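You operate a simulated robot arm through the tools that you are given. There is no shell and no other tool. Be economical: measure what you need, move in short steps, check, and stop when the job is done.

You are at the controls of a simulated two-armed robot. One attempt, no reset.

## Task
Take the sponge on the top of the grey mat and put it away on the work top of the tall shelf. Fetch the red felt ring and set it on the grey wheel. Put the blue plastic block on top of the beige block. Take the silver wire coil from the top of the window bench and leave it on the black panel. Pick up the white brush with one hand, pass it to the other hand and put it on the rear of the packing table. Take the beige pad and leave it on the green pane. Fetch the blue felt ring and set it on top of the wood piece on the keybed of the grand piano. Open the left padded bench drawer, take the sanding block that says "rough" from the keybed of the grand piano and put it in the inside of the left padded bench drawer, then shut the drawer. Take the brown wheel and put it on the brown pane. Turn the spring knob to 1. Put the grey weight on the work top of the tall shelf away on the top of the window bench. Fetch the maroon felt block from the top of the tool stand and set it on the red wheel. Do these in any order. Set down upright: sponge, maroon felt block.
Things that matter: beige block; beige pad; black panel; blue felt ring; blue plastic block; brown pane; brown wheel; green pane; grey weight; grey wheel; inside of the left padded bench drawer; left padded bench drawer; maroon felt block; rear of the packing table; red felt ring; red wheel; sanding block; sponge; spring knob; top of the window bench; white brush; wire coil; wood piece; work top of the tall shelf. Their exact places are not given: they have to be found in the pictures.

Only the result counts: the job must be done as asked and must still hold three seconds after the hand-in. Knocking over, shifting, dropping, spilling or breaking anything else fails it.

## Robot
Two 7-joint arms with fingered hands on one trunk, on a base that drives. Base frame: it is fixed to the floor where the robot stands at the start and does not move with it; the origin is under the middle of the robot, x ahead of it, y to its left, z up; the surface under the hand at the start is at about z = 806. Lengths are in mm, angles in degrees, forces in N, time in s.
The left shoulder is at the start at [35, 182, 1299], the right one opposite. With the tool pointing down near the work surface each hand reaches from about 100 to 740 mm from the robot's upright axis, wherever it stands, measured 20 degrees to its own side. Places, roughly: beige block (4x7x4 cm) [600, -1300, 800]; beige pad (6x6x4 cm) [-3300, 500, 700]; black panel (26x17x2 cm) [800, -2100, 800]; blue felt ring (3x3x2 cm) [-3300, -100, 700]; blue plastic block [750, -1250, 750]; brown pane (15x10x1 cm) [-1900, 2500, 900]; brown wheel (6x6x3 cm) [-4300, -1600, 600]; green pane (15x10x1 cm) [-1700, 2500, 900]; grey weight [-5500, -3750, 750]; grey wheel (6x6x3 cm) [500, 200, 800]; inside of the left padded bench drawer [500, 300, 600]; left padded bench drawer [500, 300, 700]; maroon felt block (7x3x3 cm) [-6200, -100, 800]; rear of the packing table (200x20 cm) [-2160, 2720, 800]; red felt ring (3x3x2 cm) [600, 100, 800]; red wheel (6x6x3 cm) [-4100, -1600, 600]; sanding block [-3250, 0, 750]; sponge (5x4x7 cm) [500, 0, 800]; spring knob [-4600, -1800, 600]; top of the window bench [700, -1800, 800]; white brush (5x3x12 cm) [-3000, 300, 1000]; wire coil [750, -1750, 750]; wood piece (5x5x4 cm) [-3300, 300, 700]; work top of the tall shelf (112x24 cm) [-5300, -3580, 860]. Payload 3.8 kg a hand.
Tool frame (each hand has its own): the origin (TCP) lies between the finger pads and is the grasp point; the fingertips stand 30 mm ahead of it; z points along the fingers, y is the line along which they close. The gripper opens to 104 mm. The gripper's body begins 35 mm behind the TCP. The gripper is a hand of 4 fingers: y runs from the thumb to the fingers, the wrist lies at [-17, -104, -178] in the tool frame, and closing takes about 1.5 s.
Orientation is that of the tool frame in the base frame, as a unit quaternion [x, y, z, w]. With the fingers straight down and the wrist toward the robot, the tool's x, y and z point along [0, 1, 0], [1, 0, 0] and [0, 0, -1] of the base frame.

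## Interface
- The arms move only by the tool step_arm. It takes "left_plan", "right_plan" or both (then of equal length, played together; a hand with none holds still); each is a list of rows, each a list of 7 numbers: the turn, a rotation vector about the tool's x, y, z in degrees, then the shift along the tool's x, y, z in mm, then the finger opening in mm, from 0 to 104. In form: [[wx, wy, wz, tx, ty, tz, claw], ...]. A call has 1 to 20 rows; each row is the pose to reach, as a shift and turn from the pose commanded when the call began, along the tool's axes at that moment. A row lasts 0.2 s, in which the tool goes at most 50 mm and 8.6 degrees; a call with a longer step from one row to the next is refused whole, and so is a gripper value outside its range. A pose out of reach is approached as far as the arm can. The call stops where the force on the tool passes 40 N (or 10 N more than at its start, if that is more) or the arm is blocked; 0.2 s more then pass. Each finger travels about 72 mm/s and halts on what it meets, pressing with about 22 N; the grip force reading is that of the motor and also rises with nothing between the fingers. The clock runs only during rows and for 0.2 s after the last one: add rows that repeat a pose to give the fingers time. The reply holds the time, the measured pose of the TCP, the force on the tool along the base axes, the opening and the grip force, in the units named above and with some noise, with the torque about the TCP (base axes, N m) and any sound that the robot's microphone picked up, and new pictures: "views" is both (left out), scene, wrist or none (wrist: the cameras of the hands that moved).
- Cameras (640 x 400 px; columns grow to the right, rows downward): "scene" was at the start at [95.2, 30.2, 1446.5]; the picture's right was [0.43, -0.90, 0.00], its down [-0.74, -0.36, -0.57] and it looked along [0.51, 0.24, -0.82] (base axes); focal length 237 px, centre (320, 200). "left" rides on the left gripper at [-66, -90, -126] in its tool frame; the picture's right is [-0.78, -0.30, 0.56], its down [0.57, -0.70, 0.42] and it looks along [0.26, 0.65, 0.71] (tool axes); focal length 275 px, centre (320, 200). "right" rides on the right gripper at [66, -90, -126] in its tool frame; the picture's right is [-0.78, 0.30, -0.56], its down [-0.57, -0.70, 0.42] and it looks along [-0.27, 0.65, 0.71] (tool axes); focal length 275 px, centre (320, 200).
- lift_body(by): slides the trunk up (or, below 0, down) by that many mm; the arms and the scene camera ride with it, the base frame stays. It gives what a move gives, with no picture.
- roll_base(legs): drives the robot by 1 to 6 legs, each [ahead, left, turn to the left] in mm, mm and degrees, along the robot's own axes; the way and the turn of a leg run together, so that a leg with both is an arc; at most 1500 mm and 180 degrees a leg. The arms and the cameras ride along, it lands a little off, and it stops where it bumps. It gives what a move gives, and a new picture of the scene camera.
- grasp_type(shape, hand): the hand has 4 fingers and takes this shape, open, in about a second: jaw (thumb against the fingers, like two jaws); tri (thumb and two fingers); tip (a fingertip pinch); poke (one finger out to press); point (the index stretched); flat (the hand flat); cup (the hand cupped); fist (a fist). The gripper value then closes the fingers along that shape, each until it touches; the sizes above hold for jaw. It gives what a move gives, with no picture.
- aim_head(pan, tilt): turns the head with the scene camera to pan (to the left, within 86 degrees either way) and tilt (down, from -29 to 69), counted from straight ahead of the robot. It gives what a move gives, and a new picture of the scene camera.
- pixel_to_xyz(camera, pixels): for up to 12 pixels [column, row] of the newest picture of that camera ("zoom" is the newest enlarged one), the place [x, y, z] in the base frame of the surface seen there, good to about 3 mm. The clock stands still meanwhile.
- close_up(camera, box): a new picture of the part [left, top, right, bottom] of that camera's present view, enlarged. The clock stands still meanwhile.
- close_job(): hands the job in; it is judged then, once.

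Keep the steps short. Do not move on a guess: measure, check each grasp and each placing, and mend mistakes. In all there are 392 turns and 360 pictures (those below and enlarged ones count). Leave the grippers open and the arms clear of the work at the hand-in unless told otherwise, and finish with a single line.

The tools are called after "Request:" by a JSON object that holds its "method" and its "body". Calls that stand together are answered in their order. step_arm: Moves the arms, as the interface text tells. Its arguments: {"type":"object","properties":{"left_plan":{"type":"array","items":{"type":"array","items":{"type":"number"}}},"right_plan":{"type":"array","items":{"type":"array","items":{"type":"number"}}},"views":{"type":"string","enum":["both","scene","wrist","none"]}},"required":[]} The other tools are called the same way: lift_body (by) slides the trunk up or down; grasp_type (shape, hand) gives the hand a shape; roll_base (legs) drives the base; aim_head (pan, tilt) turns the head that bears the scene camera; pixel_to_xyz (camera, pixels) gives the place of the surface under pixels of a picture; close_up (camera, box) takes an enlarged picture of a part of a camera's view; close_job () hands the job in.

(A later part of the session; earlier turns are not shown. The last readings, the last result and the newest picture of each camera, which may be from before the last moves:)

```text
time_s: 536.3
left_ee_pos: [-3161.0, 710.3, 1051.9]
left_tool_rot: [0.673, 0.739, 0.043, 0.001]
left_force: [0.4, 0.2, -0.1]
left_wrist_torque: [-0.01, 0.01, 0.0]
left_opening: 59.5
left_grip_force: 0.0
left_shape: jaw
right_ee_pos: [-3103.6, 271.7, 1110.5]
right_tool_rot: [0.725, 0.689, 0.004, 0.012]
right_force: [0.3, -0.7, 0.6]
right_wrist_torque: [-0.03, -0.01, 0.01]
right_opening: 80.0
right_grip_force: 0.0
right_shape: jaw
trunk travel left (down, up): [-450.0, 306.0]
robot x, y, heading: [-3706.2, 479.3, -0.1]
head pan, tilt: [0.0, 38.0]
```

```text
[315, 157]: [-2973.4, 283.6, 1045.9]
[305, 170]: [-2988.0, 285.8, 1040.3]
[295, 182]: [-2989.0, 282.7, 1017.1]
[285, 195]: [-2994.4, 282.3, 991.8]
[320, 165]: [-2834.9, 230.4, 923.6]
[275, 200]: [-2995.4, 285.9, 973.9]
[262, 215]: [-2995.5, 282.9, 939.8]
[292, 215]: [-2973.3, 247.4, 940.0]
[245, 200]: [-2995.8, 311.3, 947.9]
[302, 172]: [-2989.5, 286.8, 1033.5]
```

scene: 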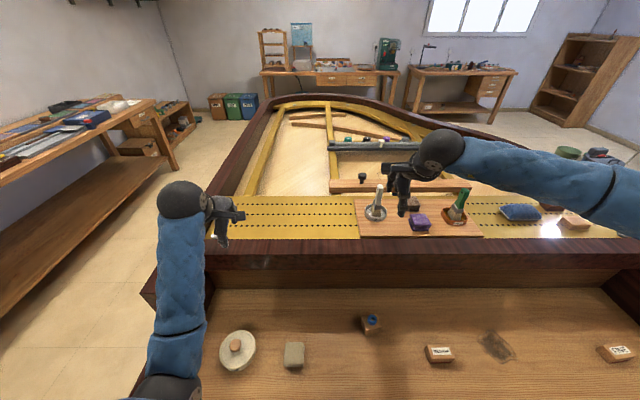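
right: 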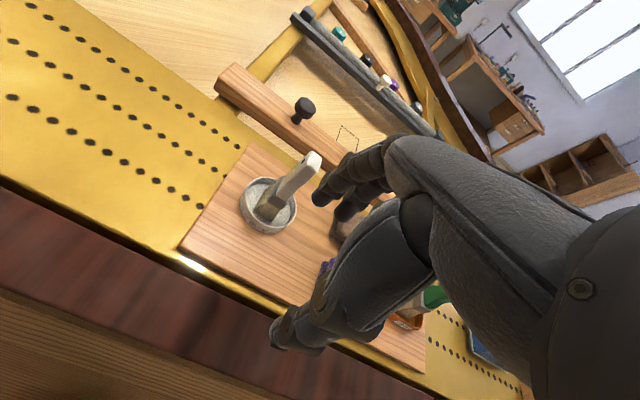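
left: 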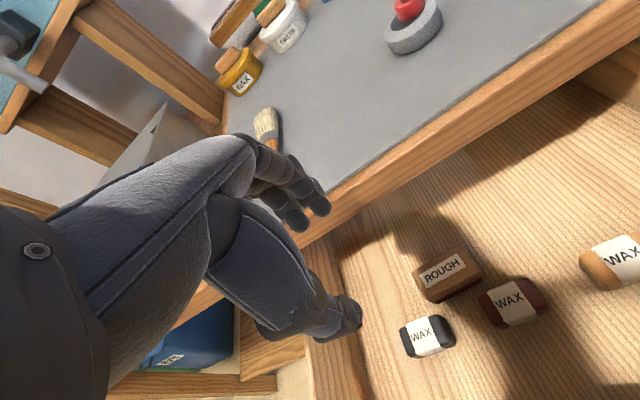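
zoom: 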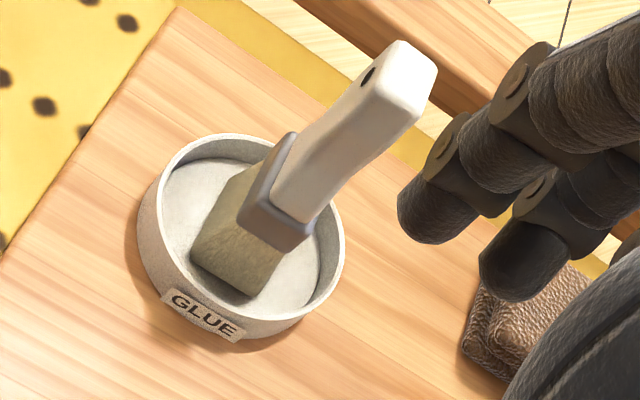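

Handle centre ≈ (−2979,279), top 1048. I'll drive 40 mm closer, move above and look.

Request:
{"method": "roll_base", "body": {"legs": [[40, 0, 0]]}}

Request:
{"method": "step_arm", "body": {"right_plan": [[0, 0, 0, 4, 28, 0, 80], [0, 0, 0, 8, 56, 0, 80], [0, 0, 0, 11, 83, 0, 80], [0, 0, 0, 11, 83, 15, 80], [0, 0, 0, 11, 83, 15, 80]], "views": "wrist"}}

Request:
{"method": "close_up", "body": {"camera": "right", "box": [200, 160, 400, 360]}}

```text
time_s: 537.2
left_ee_pos: [-3119.3, 709.6, 1050.4]
left_tool_rot: [0.672, 0.739, 0.044, 0.0]
left_force: [0.6, -0.2, -0.3]
left_wrist_torque: [0.02, 0.02, 0.0]
left_opening: 59.4
left_grip_force: 0.1
left_shape: jaw
right_ee_pos: [-3062.7, 272.2, 1108.0]
right_tool_rot: [0.725, 0.688, 0.003, 0.01]
right_force: [-0.5, 0.3, 0.0]
right_wrist_torque: [0.0, 0.06, -0.02]
right_opening: 79.7
right_grip_force: 0.2
right_shape: jaw
trunk travel left (down, up): [-450.0, 306.0]
robot x, y, heading: [-3663.5, 477.5, -0.1]
head pan, tilt: [0.0, 38.0]
```

scene: 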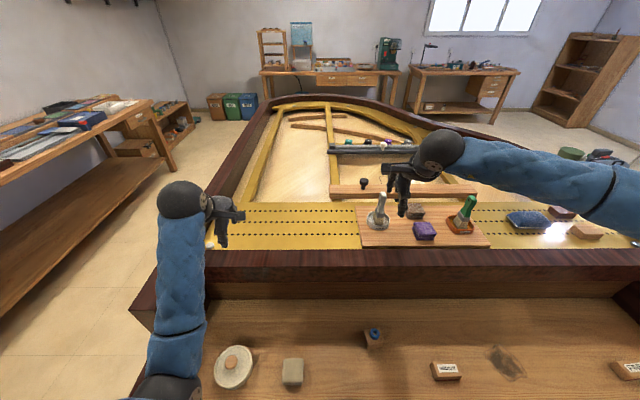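

```text
time_s: 538.4
left_ee_pos: [-3121.2, 711.2, 1052.2]
left_tool_rot: [0.673, 0.739, 0.044, 0.0]
left_force: [-1.1, -0.3, 0.1]
left_wrist_torque: [0.02, 0.0, 0.0]
left_opening: 59.6
left_grip_force: 0.2
left_shape: jaw
right_ee_pos: [-2978.3, 280.6, 1096.6]
right_tool_rot: [0.725, 0.689, 0.004, 0.012]
right_force: [-0.1, 0.2, 0.0]
right_wrist_torque: [0.02, 0.01, -0.01]
right_opening: 79.6
right_grip_force: 0.1
right_shape: jaw
trunk travel left (down, up): [-450.0, 306.0]
robot x, y, heading: [-3671.8, 471.2, -0.5]
head pan, tilt: [0.0, 38.0]
```

right: 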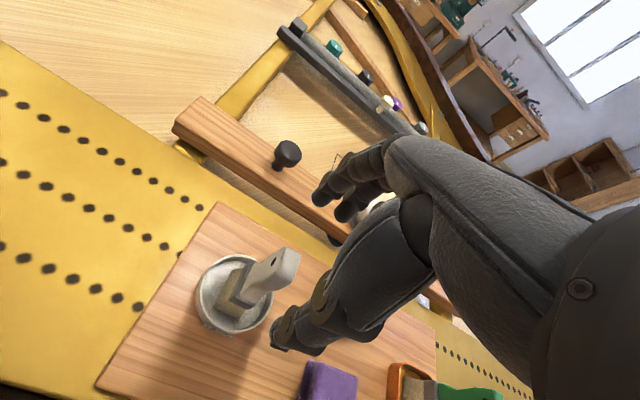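

```text
2.00 times, centred on (300, 260) of right
```

zoom: 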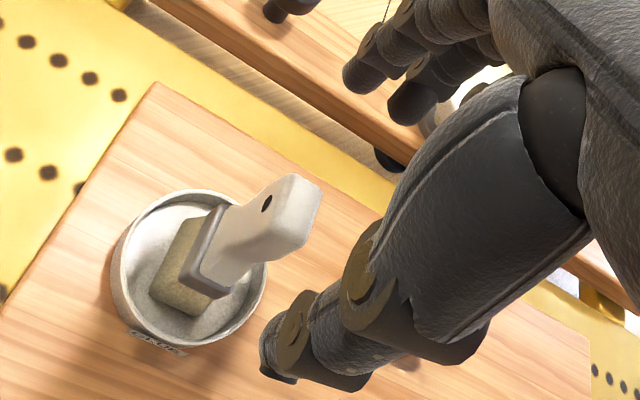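

Request:
{"method": "pixel_to_xyz", "body": {"camera": "zoom", "pixels": [[290, 180], [315, 190], [300, 235], [275, 240], [290, 210], [260, 210], [240, 260]]}}

```text
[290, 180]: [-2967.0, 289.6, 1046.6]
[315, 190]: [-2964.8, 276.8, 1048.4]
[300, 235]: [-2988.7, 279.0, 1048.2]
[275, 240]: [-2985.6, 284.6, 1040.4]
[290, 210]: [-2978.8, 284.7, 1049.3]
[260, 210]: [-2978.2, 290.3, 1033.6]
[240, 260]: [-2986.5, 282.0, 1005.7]
```

Handle top spans x −2989…−2965, y 277…291. I'll shift 3 mm, descend to TCP≈1038 and close.

Request:
{"method": "step_arm", "body": {"right_plan": [[0, 0, 0, 3, 1, 30, 70], [0, 0, 0, 3, 1, 59, 70], [0, 0, 0, 3, 1, 59, 50], [0, 0, 0, 3, 1, 59, 30], [0, 0, 0, 3, 1, 59, 14], [0, 0, 0, 3, 1, 59, 14], [0, 0, 0, 3, 1, 59, 14]], "views": "wrist"}}

```text
time_s: 540.0
left_ee_pos: [-3122.2, 710.7, 1052.3]
left_tool_rot: [0.672, 0.739, 0.044, 0.001]
left_force: [-0.4, -0.4, -0.5]
left_wrist_torque: [0.01, -0.03, 0.0]
left_opening: 59.7
left_grip_force: 0.1
left_shape: jaw
right_ee_pos: [-2976.1, 281.3, 1035.8]
right_tool_rot: [0.725, 0.688, 0.004, 0.011]
right_force: [-0.7, -0.6, 0.3]
right_wrist_torque: [0.0, 0.04, 0.01]
right_opening: 16.4
right_grip_force: 21.8
right_shape: jaw
trunk travel left (down, up): [-450.0, 306.0]
robot x, y, heading: [-3669.2, 476.4, -0.1]
head pan, tilt: [0.0, 38.0]
```

right: 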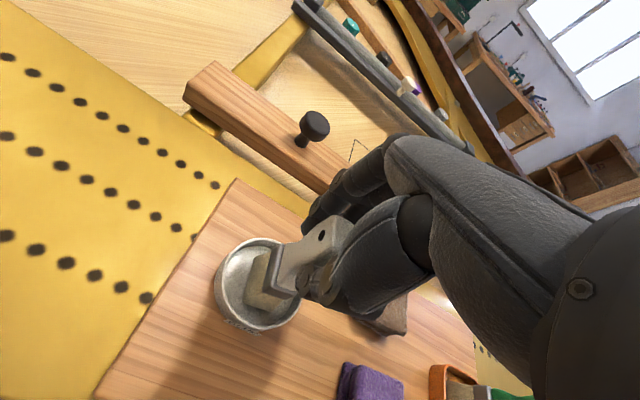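

Gripped (16 mm). I'll lift slowly straight up.

Request:
{"method": "step_arm", "body": {"right_plan": [[0, 0, 0, 0, 0, -15, 14], [0, 0, 0, 0, 0, -35, 14], [0, 0, 0, 0, -10, -60, 14], [0, 0, 0, 0, -20, -80, 14]], "views": "both"}}

```text
time_s: 541.0
left_ee_pos: [-3121.1, 709.7, 1052.2]
left_tool_rot: [0.673, 0.739, 0.044, 0.001]
left_force: [-0.3, 0.0, 0.6]
left_wrist_torque: [0.01, 0.0, 0.0]
left_opening: 59.6
left_grip_force: 0.0
left_shape: jaw
right_ee_pos: [-3001.4, 282.3, 1116.4]
right_tool_rot: [0.726, 0.688, 0.004, 0.011]
right_force: [-1.2, 0.2, -0.7]
right_wrist_torque: [0.02, -0.01, 0.01]
right_opening: 16.3
right_grip_force: 21.7
right_shape: jaw
trunk travel left (down, up): [-450.0, 306.0]
robot x, y, heading: [-3666.2, 475.9, -0.5]
head pan, tilt: [0.0, 38.0]
```

scene: 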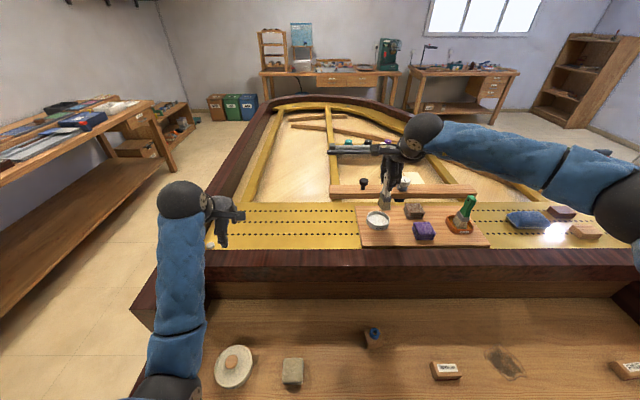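
right: 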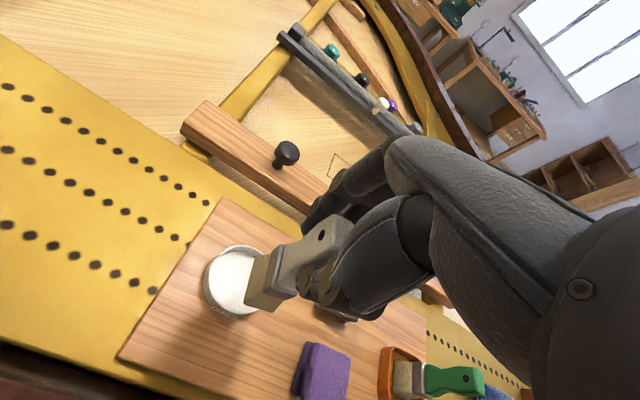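

The brush is out of the dish. I'll back the base off 260 mm and set up the handover in free space.

Request:
{"method": "roll_base", "body": {"legs": [[-265, 0, 0]]}}

Request:
{"method": "step_arm", "body": {"right_plan": [[0, 0, 0, 22, -40, -5, 14], [0, 0, 0, 44, -80, -10, 14], [0, 0, 0, 66, -120, -15, 14], [0, 0, 0, 88, -150, -20, 14], [0, 0, 0, 110, -170, -20, 14], [0, 0, 0, 130, -180, -20, 14]], "left_plan": [[0, -8, 0, 8, -10, 0, 90], [0, -16, 0, 16, -20, 0, 90], [0, -24, 0, 24, -30, 0, 90], [0, -32, 0, 32, -30, 0, 90], [0, -40, 0, 40, -30, 0, 90], [0, -48, 0, 48, -30, 0, 90]], "views": "scene"}}

```text
time_s: 542.9
left_ee_pos: [-3391.5, 712.4, 1054.1]
left_tool_rot: [0.672, 0.74, 0.045, 0.001]
left_force: [0.6, -0.3, 0.1]
left_wrist_torque: [-0.03, -0.03, -0.01]
left_opening: 59.5
left_grip_force: 0.0
left_shape: jaw
right_ee_pos: [-3269.5, 285.0, 1115.8]
right_tool_rot: [0.724, 0.689, 0.004, 0.012]
right_force: [-0.3, -0.2, -0.4]
right_wrist_torque: [-0.03, -0.03, 0.0]
right_opening: 16.5
right_grip_force: 21.7
right_shape: jaw
trunk travel left (down, up): [-450.0, 306.0]
robot x, y, heading: [-3938.9, 478.8, -0.1]
head pan, tilt: [0.0, 38.0]
```

scene: 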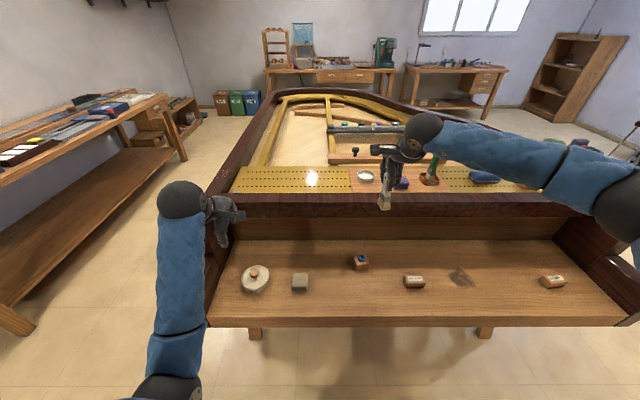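

```text
time_s: 544.3
left_ee_pos: [-3427.6, 757.2, 1052.9]
left_tool_rot: [0.631, 0.675, -0.233, 0.302]
left_force: [-0.1, 0.3, 0.2]
left_wrist_torque: [0.02, 0.02, -0.01]
left_opening: 89.8
left_grip_force: 0.0
left_shape: jaw
right_ee_pos: [-3443.7, 423.4, 1131.7]
right_tool_rot: [0.725, 0.689, 0.003, 0.012]
right_force: [-0.9, 1.5, -0.2]
right_wrist_torque: [0.01, -0.02, -0.02]
right_opening: 16.2
right_grip_force: 22.0
right_shape: jaw
trunk travel left (down, up): [-450.0, 306.0]
robot x, y, heading: [-3937.4, 475.2, -0.1]
head pan, tilt: [0.0, 38.0]
```

scene: 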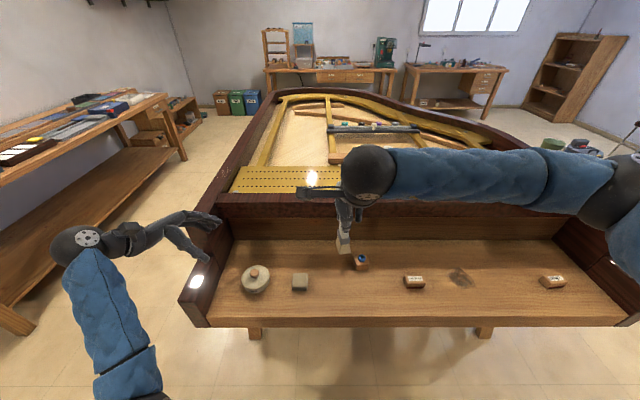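

The left hand is rolling to point sideways. I'll finish the roll.

Request:
{"method": "step_arm", "body": {"left_plan": [[0, -8, 0, 0, -5, 0, 90], [0, -16, 0, 0, -10, 0, 90], [0, -24, 0, 0, -10, 0, 90], [0, -32, 0, 0, -10, 0, 90], [0, -40, 0, 0, -10, 0, 90], [0, -45, 0, 0, -10, 0, 90]], "views": "both"}}

```text
time_s: 545.7
left_ee_pos: [-3437.0, 755.9, 1052.1]
left_tool_rot: [0.493, 0.508, -0.458, 0.538]
left_force: [0.5, -0.4, -0.1]
left_wrist_torque: [-0.01, 0.01, 0.04]
left_opening: 89.7
left_grip_force: 0.1
left_shape: jaw
right_ee_pos: [-3443.3, 421.6, 1132.0]
right_tool_rot: [0.725, 0.689, 0.003, 0.012]
right_force: [0.3, -0.2, -1.6]
right_wrist_torque: [-0.01, -0.01, 0.0]
right_opening: 16.1
right_grip_force: 22.1
right_shape: jaw
trunk travel left (down, up): [-450.0, 306.0]
robot x, y, heading: [-3937.4, 475.3, -0.4]
head pan, tilt: [0.0, 38.0]
```

scene: 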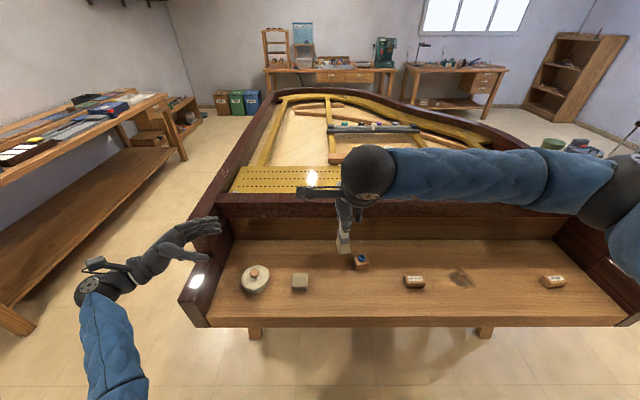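
left: 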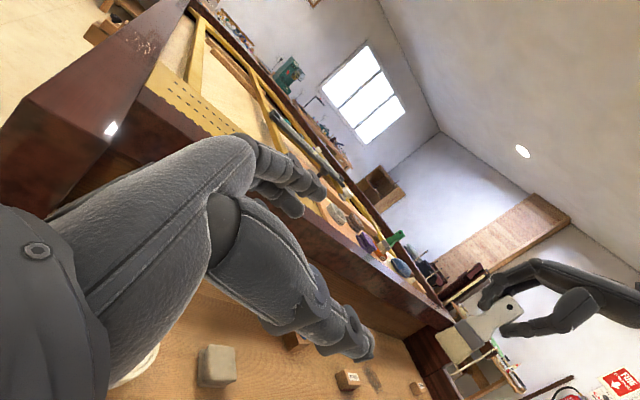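

Request:
{"method": "close_up", "body": {"camera": "left", "box": [420, 240, 600, 380]}}

Request:
{"method": "pixel_to_xyz", "body": {"camera": "zoom", "pixels": [[60, 340], [140, 330], [110, 300], [190, 280], [240, 270], [300, 230], [180, 300], [90, 370]]}}

```text
2.86 times, centred on (510, 310) of left
```

zoom: 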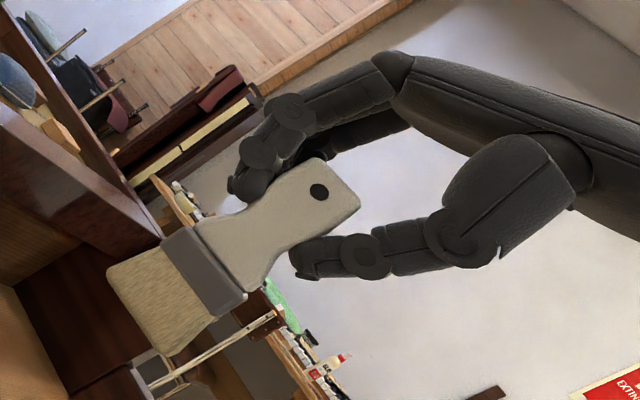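

```text
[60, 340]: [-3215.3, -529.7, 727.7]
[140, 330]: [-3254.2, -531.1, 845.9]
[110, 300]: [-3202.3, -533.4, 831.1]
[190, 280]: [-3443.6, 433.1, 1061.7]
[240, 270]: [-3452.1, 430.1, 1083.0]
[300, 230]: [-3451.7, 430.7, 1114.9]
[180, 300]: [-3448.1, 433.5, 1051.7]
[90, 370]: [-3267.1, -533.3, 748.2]
```

Brush ferrule/bristles are at about (−3445,420), z 1025–1085. I'll approach with the left hand to about 90 mm away.

Request:
{"method": "step_arm", "body": {"left_plan": [[0, 0, 0, 1, -8, 46, 90], [0, 0, 0, 2, -14, 92, 90], [0, 0, 0, 3, -20, 138, 90], [0, 0, 0, 4, -26, 184, 90], [0, 0, 0, 5, -30, 225, 90]], "views": "both"}}

Request:
{"method": "close_up", "body": {"camera": "left", "box": [220, 140, 520, 360]}}

```text
time_s: 546.9
left_ee_pos: [-3442.9, 533.7, 1047.4]
left_tool_rot: [0.499, 0.509, -0.45, 0.538]
left_force: [-0.2, -0.3, 0.4]
left_wrist_torque: [-0.02, -0.01, 0.0]
left_opening: 90.0
left_grip_force: 0.1
left_shape: jaw
right_ee_pos: [-3442.5, 422.0, 1131.7]
right_tool_rot: [0.725, 0.688, 0.004, 0.011]
right_force: [-0.1, -0.1, -1.0]
right_wrist_torque: [0.0, -0.03, 0.01]
right_opening: 15.9
right_grip_force: 22.0
right_shape: jaw
trunk travel left (down, up): [-450.0, 306.0]
robot x, y, heading: [-3938.3, 477.9, -0.3]
head pan, tilt: [0.0, 38.0]
```

scene: 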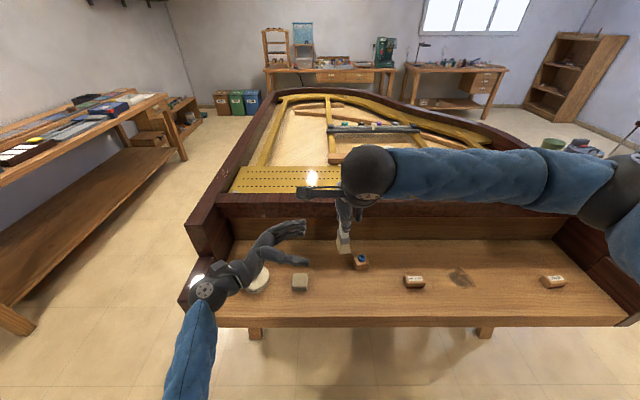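
left: 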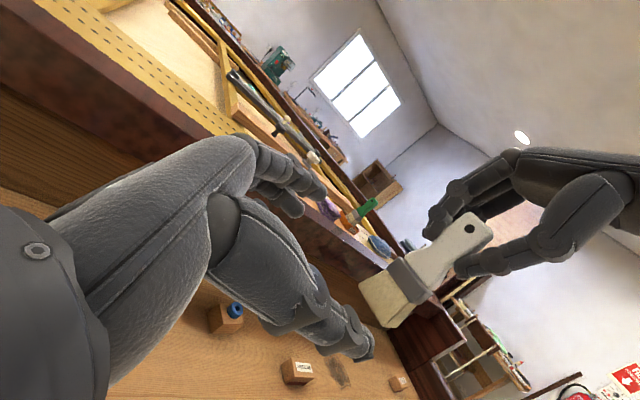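

```text
1.82 times, centred on (370, 250) of left
```

zoom: 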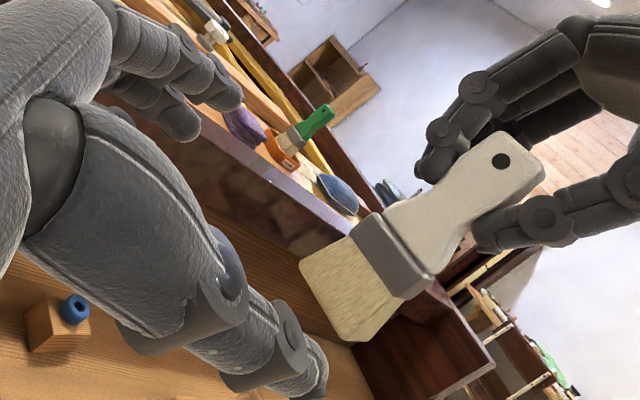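

Request:
{"method": "pixel_to_xyz", "body": {"camera": "zoom", "pixels": [[310, 265], [345, 325], [350, 285], [395, 255], [360, 235], [410, 290], [450, 210], [480, 240], [440, 150]]}}

```text
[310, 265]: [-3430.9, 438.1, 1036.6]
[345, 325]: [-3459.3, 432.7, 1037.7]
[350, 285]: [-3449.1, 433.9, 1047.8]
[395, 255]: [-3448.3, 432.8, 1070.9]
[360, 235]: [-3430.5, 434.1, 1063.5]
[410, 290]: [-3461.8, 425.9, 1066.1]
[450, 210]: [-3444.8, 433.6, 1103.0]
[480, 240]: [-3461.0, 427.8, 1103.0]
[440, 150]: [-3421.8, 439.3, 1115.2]
```

I'll close the remaining distance and close the left fingers gently on the bristle/ferrule part.

Request:
{"method": "step_arm", "body": {"left_plan": [[0, 0, 0, 0, -5, 35, 90], [0, 0, 0, -1, -9, 70, 90], [0, 0, 0, -1, -13, 98, 90], [0, 0, 0, -1, -13, 98, 90]], "views": "wrist"}}

Request:
{"method": "close_up", "body": {"camera": "left", "box": [220, 120, 460, 330]}}

Request:
{"method": "close_up", "body": {"camera": "scene", "box": [260, 150, 420, 290]}}

```text
time_s: 547.9
left_ee_pos: [-3439.5, 451.5, 1040.6]
left_tool_rot: [0.512, 0.518, -0.431, 0.533]
left_force: [-0.2, -0.4, -0.6]
left_wrist_torque: [0.0, 0.01, -0.02]
left_opening: 89.7
left_grip_force: 0.0
left_shape: jaw
right_ee_pos: [-3442.6, 422.3, 1132.3]
right_tool_rot: [0.725, 0.689, 0.003, 0.011]
right_force: [-0.3, -0.6, -0.3]
right_wrist_torque: [0.06, 0.03, 0.02]
right_opening: 16.3
right_grip_force: 21.9
right_shape: jaw
trunk travel left (down, up): [-450.0, 306.0]
robot x, y, heading: [-3937.2, 478.2, 0.0]
head pan, tilt: [0.0, 38.0]
```

left: 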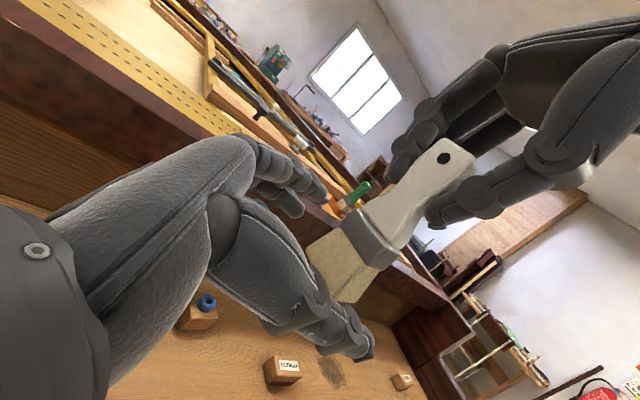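

```text
1.90 times, centred on (340, 225) of left
```

zoom: 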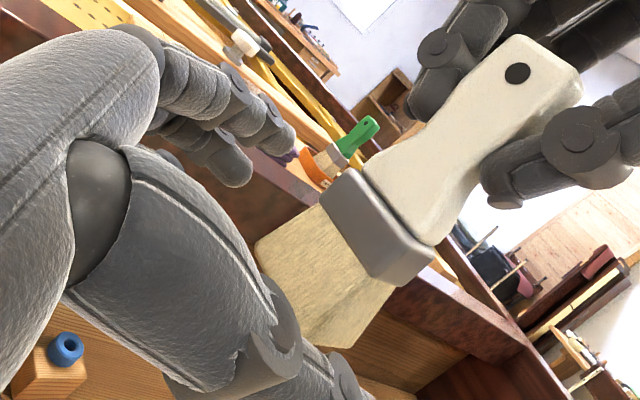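

```text
2.86 times, centred on (340, 220) of scene
```

zoom: 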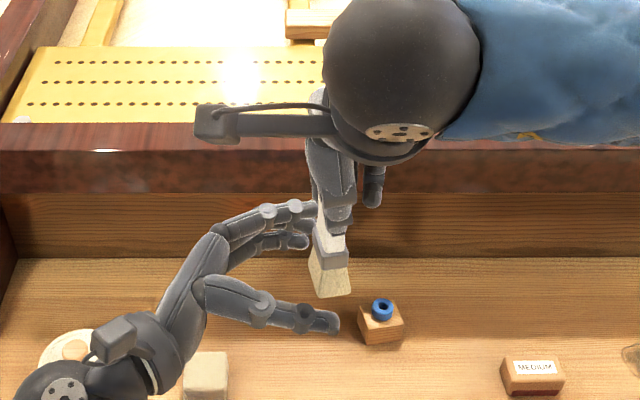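

The fingertips straddle the brush. I'll go 15 mm deeper and close.

Request:
{"method": "step_arm", "body": {"left_plan": [[0, 0, 0, -4, -3, 8, 90], [0, 0, 0, -6, -5, 16, 90], [0, 0, 0, -6, -5, 16, 70], [0, 0, 0, -6, -5, 16, 50], [0, 0, 0, -6, -5, 16, 35], [0, 0, 0, -6, -5, 16, 20], [0, 0, 0, -6, -5, 16, 20], [0, 0, 0, -6, -5, 16, 20]], "views": "wrist"}}

Request:
{"method": "close_up", "body": {"camera": "scene", "box": [280, 170, 400, 280]}}

```text
time_s: 549.7
left_ee_pos: [-3443.5, 436.1, 1039.7]
left_tool_rot: [0.514, 0.52, -0.431, 0.529]
left_force: [1.0, 1.4, 5.8]
left_wrist_torque: [-0.13, 0.0, 0.03]
left_opening: 35.6
left_grip_force: 21.9
left_shape: jaw
right_ee_pos: [-3443.2, 422.0, 1130.4]
right_tool_rot: [0.725, 0.689, 0.002, 0.011]
right_force: [-0.8, -0.9, -6.3]
right_wrist_torque: [-0.03, 0.01, -0.05]
right_opening: 16.2
right_grip_force: 22.5
right_shape: jaw
trunk travel left (down, up): [-450.0, 306.0]
robot x, y, heading: [-3935.0, 473.9, 0.0]
head pan, tilt: [0.0, 38.0]
```

left: 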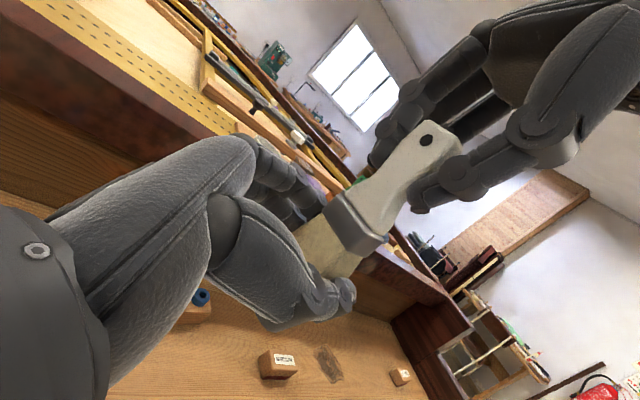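

```text
3.64 times, centred on (340, 225) of scene
```

zoom: 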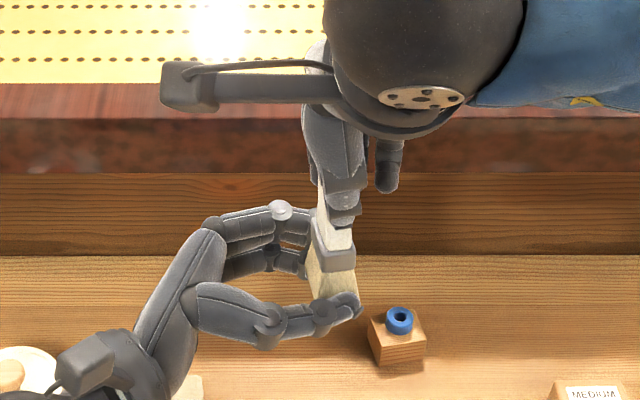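

The left hand holds the bristles (35.6 mm). I'll release the right hand and raise it.

Request:
{"method": "step_arm", "body": {"right_plan": [[0, 0, 0, 0, 0, 0, 30], [0, 0, 0, 0, 0, 0, 50], [0, 0, 0, 0, 0, 0, 70], [0, 0, 0, 0, 0, 0, 76], [0, 0, 0, 0, 0, -30, 76], [0, 0, 0, -20, 0, -60, 76], [0, 0, 0, -60, 0, -70, 76], [0, 0, 0, -105, 0, -70, 76], [0, 0, 0, -150, 0, -60, 76]], "left_plan": [[0, 0, 0, 0, 0, 0, 20], [0, 0, 0, 0, 0, 0, 20], [0, 0, 0, 0, 0, 0, 20], [0, 0, 0, 0, 0, 0, 20], [0, 0, 0, 0, 0, 0, 20], [0, 0, 0, 0, 0, 0, 20], [0, 0, 0, 0, 0, 0, 20], [0, 0, 0, 0, 0, 0, 20], [0, 0, 0, 0, 0, 0, 20]], "views": "both"}}

```text
time_s: 551.9
left_ee_pos: [-3446.1, 437.2, 1033.3]
left_tool_rot: [0.515, 0.523, -0.433, 0.524]
left_force: [0.2, -0.4, -0.2]
left_wrist_torque: [0.02, 0.02, 0.0]
left_opening: 35.1
left_grip_force: 22.2
left_shape: jaw
right_ee_pos: [-3452.2, 276.7, 1193.3]
right_tool_rot: [0.724, 0.689, 0.004, 0.013]
right_force: [-0.5, 1.1, 0.7]
right_wrist_torque: [-0.01, 0.01, 0.0]
right_opening: 75.7
right_grip_force: 0.0
right_shape: jaw
trunk travel left (down, up): [-450.0, 306.0]
robot x, y, heading: [-3935.3, 480.4, -0.0]
head pan, tilt: [0.0, 38.0]
stopped in row 9 (left hand): the arm was blocked; the commanded pose is now the measured one
```

scene: 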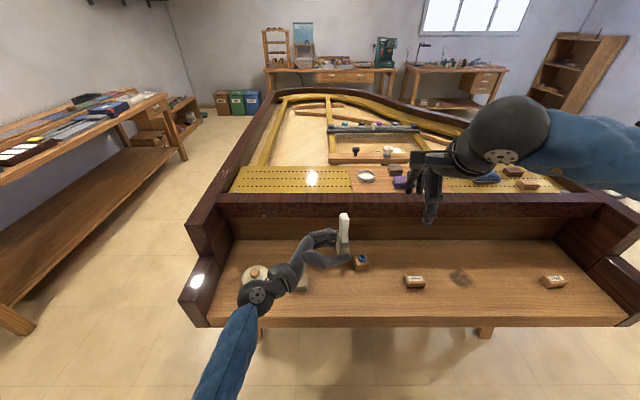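
right: 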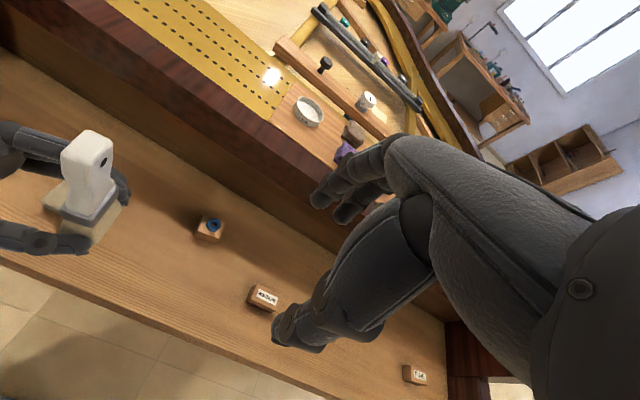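
left: 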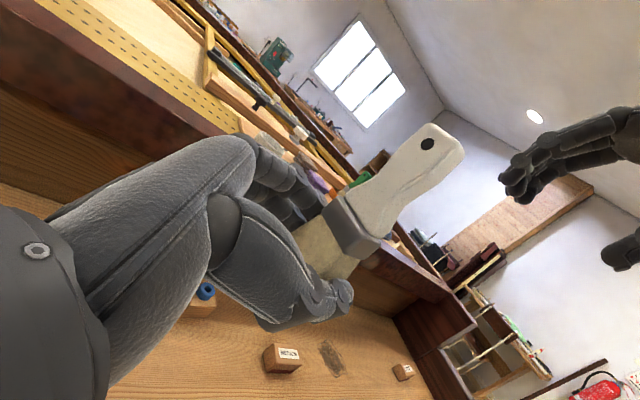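

Handover done. I'll draw the left hand back to the left and roll it upright (brush then lies sideways).

Request:
{"method": "step_arm", "body": {"left_plan": [[0, 0, 0, 0, 0, -40, 20], [0, 0, 0, 0, 0, -80, 20], [0, 0, 0, 0, 0, -120, 20], [0, 0, 0, 0, 5, -160, 20], [0, 0, 0, 0, 10, -200, 20], [0, 0, 0, -10, 10, -220, 20]], "views": "none"}}

Request:
{"method": "step_arm", "body": {"left_plan": [[0, 8, 0, 0, 0, 0, 20], [0, 16, 0, 0, 0, 0, 20], [0, 24, 0, 0, 0, 0, 20], [0, 32, 0, 0, 0, 0, 20], [0, 40, 0, 0, 0, 0, 20], [0, 48, 0, 0, 0, 0, 20], [0, 56, 0, 0, 0, 0, 20], [0, 64, 0, 0, 0, 0, 20], [0, 72, 0, 0, 0, 0, 20], [0, 78, 0, 0, 0, 0, 20]], "views": "both"}}

```text
time_s: 553.3
left_ee_pos: [-3460.3, 654.8, 1061.5]
left_tool_rot: [0.515, 0.523, -0.433, 0.524]
left_force: [0.0, 0.0, -1.8]
left_wrist_torque: [0.02, 0.03, 0.03]
left_opening: 35.1
left_grip_force: 21.4
left_shape: jaw
right_ee_pos: [-3453.8, 276.1, 1193.8]
right_tool_rot: [0.725, 0.689, 0.005, 0.011]
right_force: [0.2, 0.3, -0.8]
right_wrist_torque: [-0.03, 0.04, 0.02]
right_opening: 75.9
right_grip_force: 0.1
right_shape: jaw
trunk travel left (down, up): [-450.0, 306.0]
robot x, y, heading: [-3937.5, 472.7, 0.0]
head pan, tilt: [0.0, 38.0]
```

```text
time_s: 555.5
left_ee_pos: [-3460.1, 653.2, 1062.7]
left_tool_rot: [0.672, 0.736, -0.012, 0.078]
left_force: [0.1, 0.2, -0.8]
left_wrist_torque: [0.02, 0.0, 0.02]
left_opening: 34.8
left_grip_force: 21.5
left_shape: jaw
right_ee_pos: [-3453.5, 274.5, 1192.6]
right_tool_rot: [0.725, 0.689, 0.004, 0.011]
right_force: [0.7, -0.2, 1.0]
right_wrist_torque: [-0.01, -0.01, 0.02]
right_opening: 75.7
right_grip_force: 0.1
right_shape: jaw
trunk travel left (down, up): [-450.0, 306.0]
robot x, y, heading: [-3938.1, 477.4, -0.1]
head pan, tilt: [0.0, 38.0]
```

scene: 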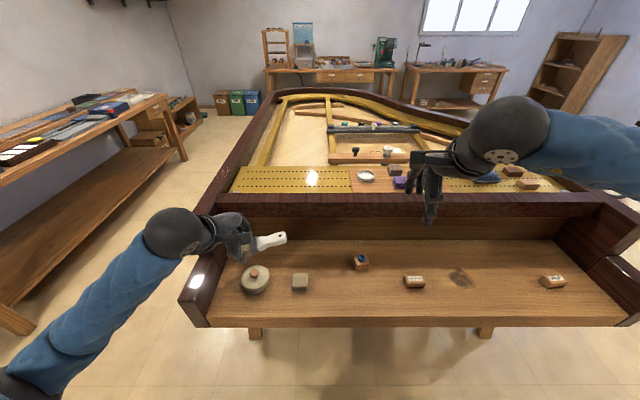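
left: 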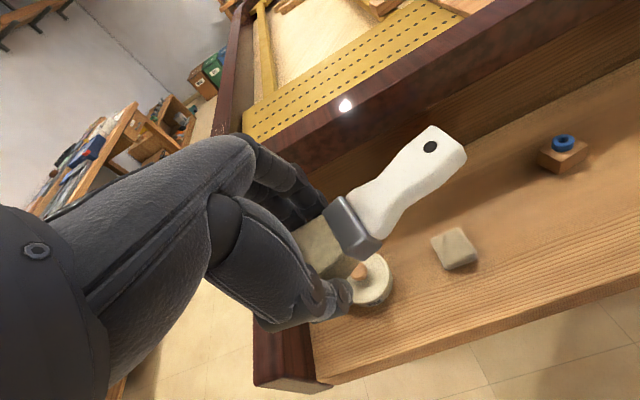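

Now the beige pad with the right hand. Measuring it.

Request:
{"method": "pixel_to_xyz", "body": {"camera": "scene", "pixels": [[300, 276], [293, 280], [307, 280], [300, 290], [255, 273], [262, 270]]}}

Request:
{"method": "close_up", "body": {"camera": "scene", "box": [230, 250, 330, 310]}}

```text
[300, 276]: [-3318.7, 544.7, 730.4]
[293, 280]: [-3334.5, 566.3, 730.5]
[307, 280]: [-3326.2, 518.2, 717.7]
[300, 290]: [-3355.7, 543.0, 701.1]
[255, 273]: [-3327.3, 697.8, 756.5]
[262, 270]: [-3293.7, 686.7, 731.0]
```

```text
6.40 times, centred on (280, 280) of scene
```

zoom: 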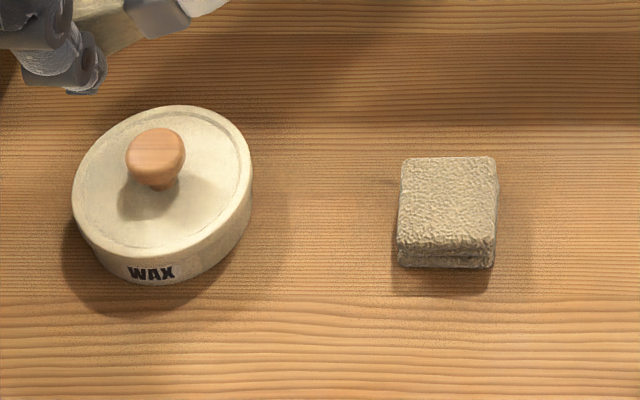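

Pad centre ≈ (−3330,544), top 731. I'll slide left 215 mm, lower the trunk and bring the right hand over it.

Request:
{"method": "roll_base", "body": {"legs": [[0, 215, 0]]}}

Request:
{"method": "lift_body", "body": {"by": -110}}

Request:
{"method": "step_arm", "body": {"right_plan": [[0, 0, 0, 10, 30, 35, 90], [0, 0, 0, 20, 60, 70, 90], [0, 0, 0, 30, 90, 105, 90], [0, 0, 0, 45, 115, 140, 90], [0, 0, 0, 50, 120, 175, 90]], "views": "wrist"}}

```text
time_s: 557.1
left_ee_pos: [-3460.2, 868.3, 1063.1]
left_tool_rot: [0.674, 0.735, -0.013, 0.08]
left_force: [0.6, 1.0, -0.3]
left_wrist_torque: [0.0, 0.01, -0.01]
left_opening: 35.0
left_grip_force: 22.0
left_shape: jaw
right_ee_pos: [-3453.5, 491.1, 1192.6]
right_tool_rot: [0.725, 0.688, 0.004, 0.012]
right_force: [-0.7, 0.0, 0.4]
right_wrist_torque: [-0.03, 0.03, -0.02]
right_opening: 75.6
right_grip_force: 0.1
right_shape: jaw
trunk travel left (down, up): [-450.0, 306.0]
robot x, y, heading: [-3940.4, 692.2, -0.3]
head pan, tilt: [0.0, 38.0]
```

scene: 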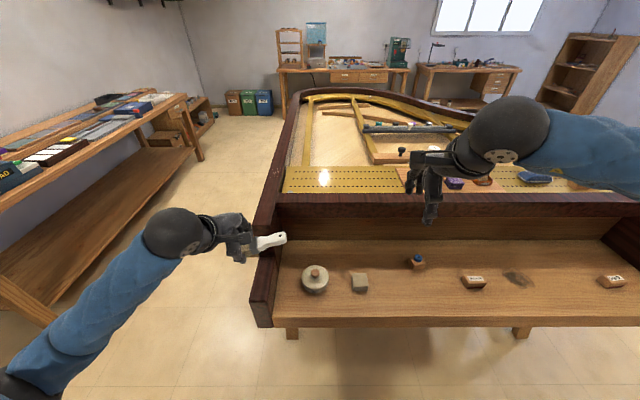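

```text
time_s: 558.5
left_ee_pos: [-3460.5, 866.8, 953.5]
left_tool_rot: [0.673, 0.735, -0.013, 0.079]
left_force: [0.1, 0.2, -1.4]
left_wrist_torque: [0.0, -0.01, 0.01]
left_opening: 34.9
left_grip_force: 21.6
left_shape: jaw
right_ee_pos: [-3453.2, 488.3, 1083.7]
right_tool_rot: [0.726, 0.688, 0.005, 0.013]
right_force: [0.0, -0.2, 0.5]
right_wrist_torque: [-0.02, -0.01, -0.02]
right_opening: 75.6
right_grip_force: 0.2
right_shape: jaw
trunk travel left (down, up): [-340.0, 416.0]
robot x, y, heading: [-3936.1, 691.1, -0.2]
head pan, tilt: [0.0, 38.0]
```

```text
time_s: 559.8
left_ee_pos: [-3460.3, 868.1, 953.2]
left_tool_rot: [0.674, 0.735, -0.013, 0.078]
left_force: [0.0, 1.1, -1.1]
left_wrist_torque: [0.03, 0.02, -0.02]
left_opening: 35.2
left_grip_force: 21.8
left_shape: jaw
right_ee_pos: [-3324.4, 531.1, 909.9]
right_tool_rot: [0.725, 0.689, 0.003, 0.012]
right_force: [0.5, -0.3, -0.4]
right_wrist_torque: [0.0, 0.0, -0.04]
right_opening: 89.8
right_grip_force: 0.0
right_shape: jaw
trunk travel left (down, up): [-340.0, 416.0]
robot x, y, heading: [-3942.1, 688.8, -0.3]
head pan, tilt: [0.0, 38.0]
```

right: 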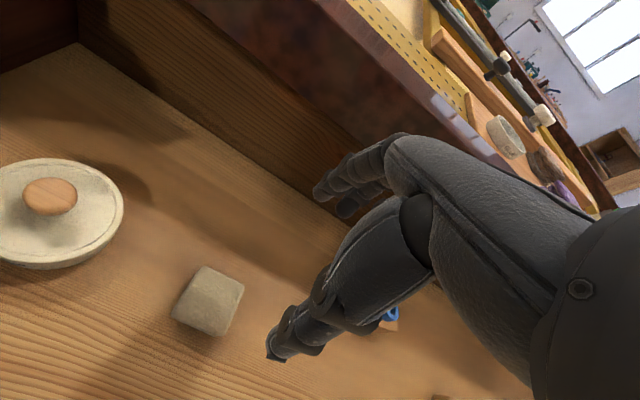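

Request:
{"method": "pixel_to_xyz", "body": {"camera": "right", "pixels": [[205, 267], [244, 284], [212, 333], [173, 313], [210, 298], [120, 200], [100, 245]]}}

```text
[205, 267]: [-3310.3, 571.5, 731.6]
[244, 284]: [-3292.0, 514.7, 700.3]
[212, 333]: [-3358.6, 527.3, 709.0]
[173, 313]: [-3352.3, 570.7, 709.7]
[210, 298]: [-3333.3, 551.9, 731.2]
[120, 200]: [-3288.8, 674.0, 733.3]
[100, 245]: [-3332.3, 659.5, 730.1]
```

Request:
{"method": "step_arm", "body": {"right_plan": [[0, 0, 0, 16, -9, 20, 90], [0, 0, 0, 16, -9, 65, 90], [0, 0, 0, 16, -9, 110, 90], [0, 0, 0, 16, -9, 150, 90], [0, 0, 0, 16, -9, 171, 90], [0, 0, 0, 16, -9, 171, 70], [0, 0, 0, 16, -9, 171, 50], [0, 0, 0, 16, -9, 171, 38], [0, 0, 0, 16, -9, 171, 38], [0, 0, 0, 16, -9, 171, 38]], "views": "wrist"}}

```text
time_s: 562.0
left_ee_pos: [-3460.4, 868.7, 952.6]
left_tool_rot: [0.673, 0.735, -0.013, 0.08]
left_force: [-0.2, 0.6, -0.7]
left_wrist_torque: [0.04, 0.0, 0.01]
left_opening: 35.1
left_grip_force: 22.5
left_shape: jaw
right_ee_pos: [-3332.9, 546.9, 738.5]
right_tool_rot: [0.725, 0.689, 0.004, 0.012]
right_force: [0.0, 0.1, 0.2]
right_wrist_torque: [0.0, 0.01, 0.03]
right_opening: 50.6
right_grip_force: 21.8
right_shape: jaw
trunk travel left (down, up): [-340.0, 416.0]
robot x, y, heading: [-3937.5, 692.7, -0.3]
head pan, tilt: [0.0, 38.0]
```

right: 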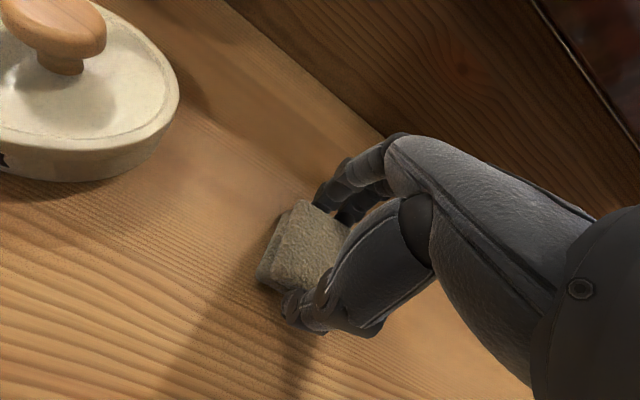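

Gripped (50.6). I'll lift, back off, raise the trunk and go to the packing table.

Request:
{"method": "step_arm", "body": {"right_plan": [[0, 0, 0, 0, 0, -45, 38], [0, 0, 0, 0, 0, -90, 38], [0, 0, 0, 0, -20, -135, 38], [0, 0, 0, 0, -50, -180, 38], [0, 0, 0, -20, -80, -200, 38]], "views": "wrist"}}

Request:
{"method": "lift_body", "body": {"by": 110}}

Request:
{"method": "roll_base", "body": {"legs": [[0, 840, 0], [0, 0, 90], [0, -1050, 0], [0, -1100, 0]]}}

```text
refused: row 4 steps farther than a row can; nothing moved
```

```text
time_s: 563.4
left_ee_pos: [-3459.9, 867.6, 1063.0]
left_tool_rot: [0.673, 0.735, -0.013, 0.079]
left_force: [0.5, 0.0, -1.2]
left_wrist_torque: [0.03, -0.01, 0.02]
left_opening: 35.0
left_grip_force: 21.6
left_shape: jaw
right_ee_pos: [-3330.6, 544.9, 847.4]
right_tool_rot: [0.725, 0.689, 0.003, 0.011]
right_force: [0.1, 0.5, -0.3]
right_wrist_torque: [0.0, 0.01, 0.01]
right_opening: 50.8
right_grip_force: 22.2
right_shape: jaw
trunk travel left (down, up): [-450.0, 306.0]
robot x, y, heading: [-3937.3, 690.4, -0.1]
head pan, tilt: [0.0, 38.0]
```

```text
time_s: 565.7
left_ee_pos: [-3460.8, 1191.5, 1062.8]
left_tool_rot: [0.673, 0.736, -0.015, 0.08]
left_force: [0.6, 0.8, -0.3]
left_wrist_torque: [-0.03, 0.0, 0.0]
left_opening: 34.8
left_grip_force: 22.4
left_shape: jaw
right_ee_pos: [-3333.5, 855.7, 843.5]
right_tool_rot: [0.735, 0.678, -0.009, 0.017]
right_force: [-4.8, -11.3, 0.0]
right_wrist_torque: [0.24, -0.11, -0.5]
right_opening: 49.9
right_grip_force: 21.9
right_shape: jaw
trunk travel left (down, up): [-450.0, 306.0]
robot x, y, heading: [-3939.1, 1017.0, -0.0]
head pan, tilt: [0.0, 38.0]
stopped in leg 1: the force on the tool passed its limit at 60 N (the readings are from after the stop); the commanded pose is now the measured one
```

scene: 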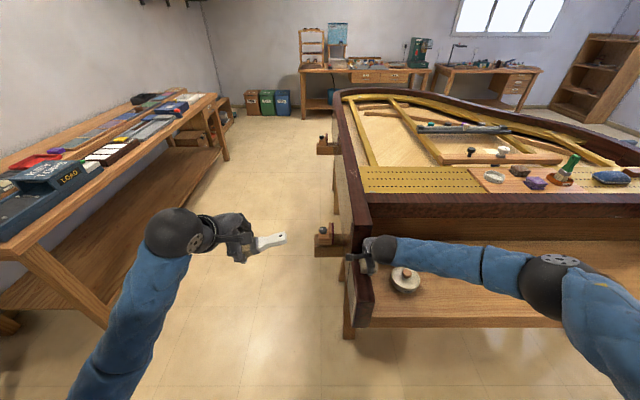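

The lift rows were refused and the hand met the piano cheek. I'll move back right a little, then raise the arm properly.

Request:
{"method": "roll_base", "body": {"legs": [[0, -50, 0]]}}

Request:
{"method": "step_arm", "body": {"right_plan": [[0, 0, 0, 0, 0, -40, 38], [0, 0, 0, 0, 0, -80, 38], [0, 0, 0, 0, 0, -120, 38], [0, 0, 0, 0, 0, -160, 38], [0, 0, 0, 0, -30, -190, 38], [0, 0, 0, 0, -70, -210, 38]], "views": "both"}}

```text
time_s: 566.6
left_ee_pos: [-3461.2, 1137.4, 1062.8]
left_tool_rot: [0.674, 0.735, -0.013, 0.078]
left_force: [-0.6, -0.9, -1.6]
left_wrist_torque: [0.02, 0.05, 0.01]
left_opening: 35.0
left_grip_force: 22.3
left_shape: jaw
right_ee_pos: [-3331.3, 805.7, 843.7]
right_tool_rot: [0.732, 0.681, -0.007, 0.014]
right_force: [0.0, -0.1, -1.7]
right_wrist_torque: [0.03, -0.01, 0.0]
right_opening: 50.0
right_grip_force: 22.0
right_shape: jaw
trunk travel left (down, up): [-450.0, 306.0]
robot x, y, heading: [-3934.6, 964.1, 0.1]
head pan, tilt: [0.0, 38.0]
```

scene: 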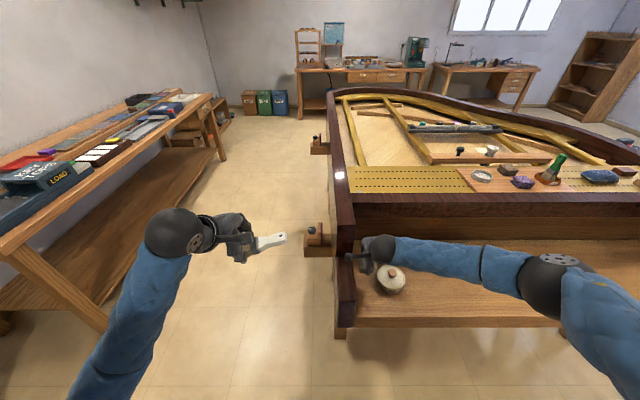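

```text
time_s: 568.0
left_ee_pos: [-3461.6, 1139.3, 1062.3]
left_tool_rot: [0.673, 0.736, -0.013, 0.079]
left_force: [-0.1, 0.2, -1.2]
left_wrist_torque: [0.04, -0.01, 0.0]
left_opening: 34.8
left_grip_force: 22.4
left_shape: jaw
right_ee_pos: [-3403.9, 818.5, 1055.6]
right_tool_rot: [0.732, 0.681, -0.006, 0.015]
right_force: [0.4, -0.1, 0.4]
right_wrist_torque: [-0.02, 0.0, 0.01]
right_opening: 49.8
right_grip_force: 22.3
right_shape: jaw
trunk travel left (down, up): [-450.0, 306.0]
robot x, y, heading: [-3936.6, 963.7, -0.1]
head pan, tilt: [0.0, 38.0]
```

scene: 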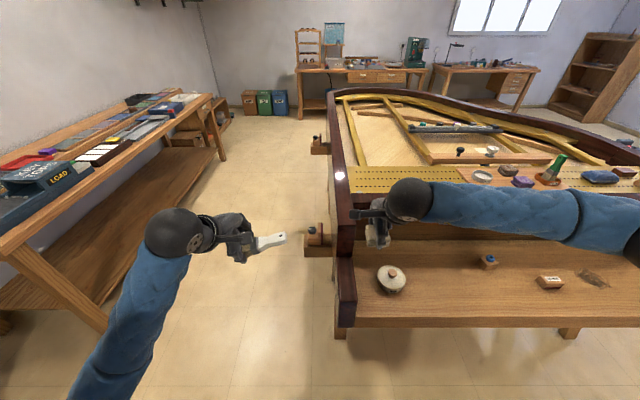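
right: 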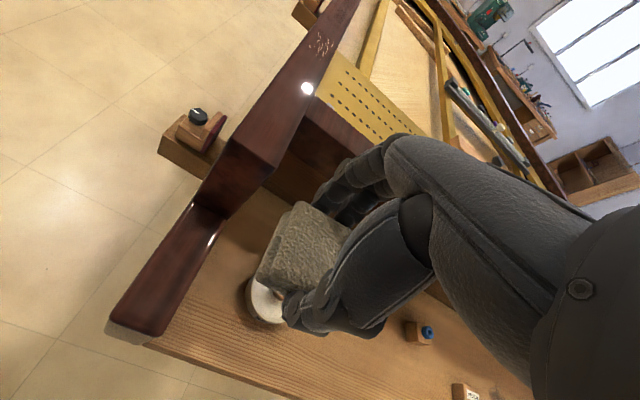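

Pad still held. I'll verify the WAX pot didn't move, and the ring on the wood piece.

Request:
{"method": "pixel_to_xyz", "body": {"camera": "scene", "pixels": [[391, 271], [488, 259], [395, 285], [549, 282]]}}

Request:
{"method": "close_up", "body": {"camera": "scene", "box": [330, 230, 620, 350]}}

```text
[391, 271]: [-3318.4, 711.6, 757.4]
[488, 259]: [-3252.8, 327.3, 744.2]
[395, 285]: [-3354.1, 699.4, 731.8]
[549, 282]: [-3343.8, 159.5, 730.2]
```

```text
2.21 times, centred on (475, 290) of scene
```

zoom: 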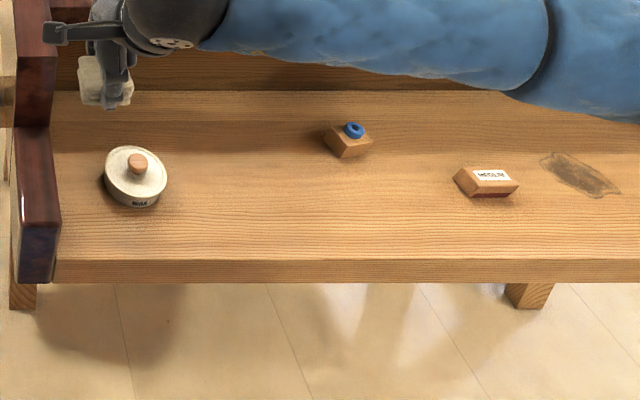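

The readings differ by 10–20 mm from before; I need to know whether that is measurement bias or the piano shifted. I'll measure other references (dish, keybed corner, bench far away).

Request:
{"method": "pixel_to_xyz", "body": {"camera": "scene", "pixels": [[356, 318], [338, 335], [481, 176], [356, 295], [298, 92], [352, 77], [214, 97], [405, 76], [437, 68], [222, 158]]}}

```text
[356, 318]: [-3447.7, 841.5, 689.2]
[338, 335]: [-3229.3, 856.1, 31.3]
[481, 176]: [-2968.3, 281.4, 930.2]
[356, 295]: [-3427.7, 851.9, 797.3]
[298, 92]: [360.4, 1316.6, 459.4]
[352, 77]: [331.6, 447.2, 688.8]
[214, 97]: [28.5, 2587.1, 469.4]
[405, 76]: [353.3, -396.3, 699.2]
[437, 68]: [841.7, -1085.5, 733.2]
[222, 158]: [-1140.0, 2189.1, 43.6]
```

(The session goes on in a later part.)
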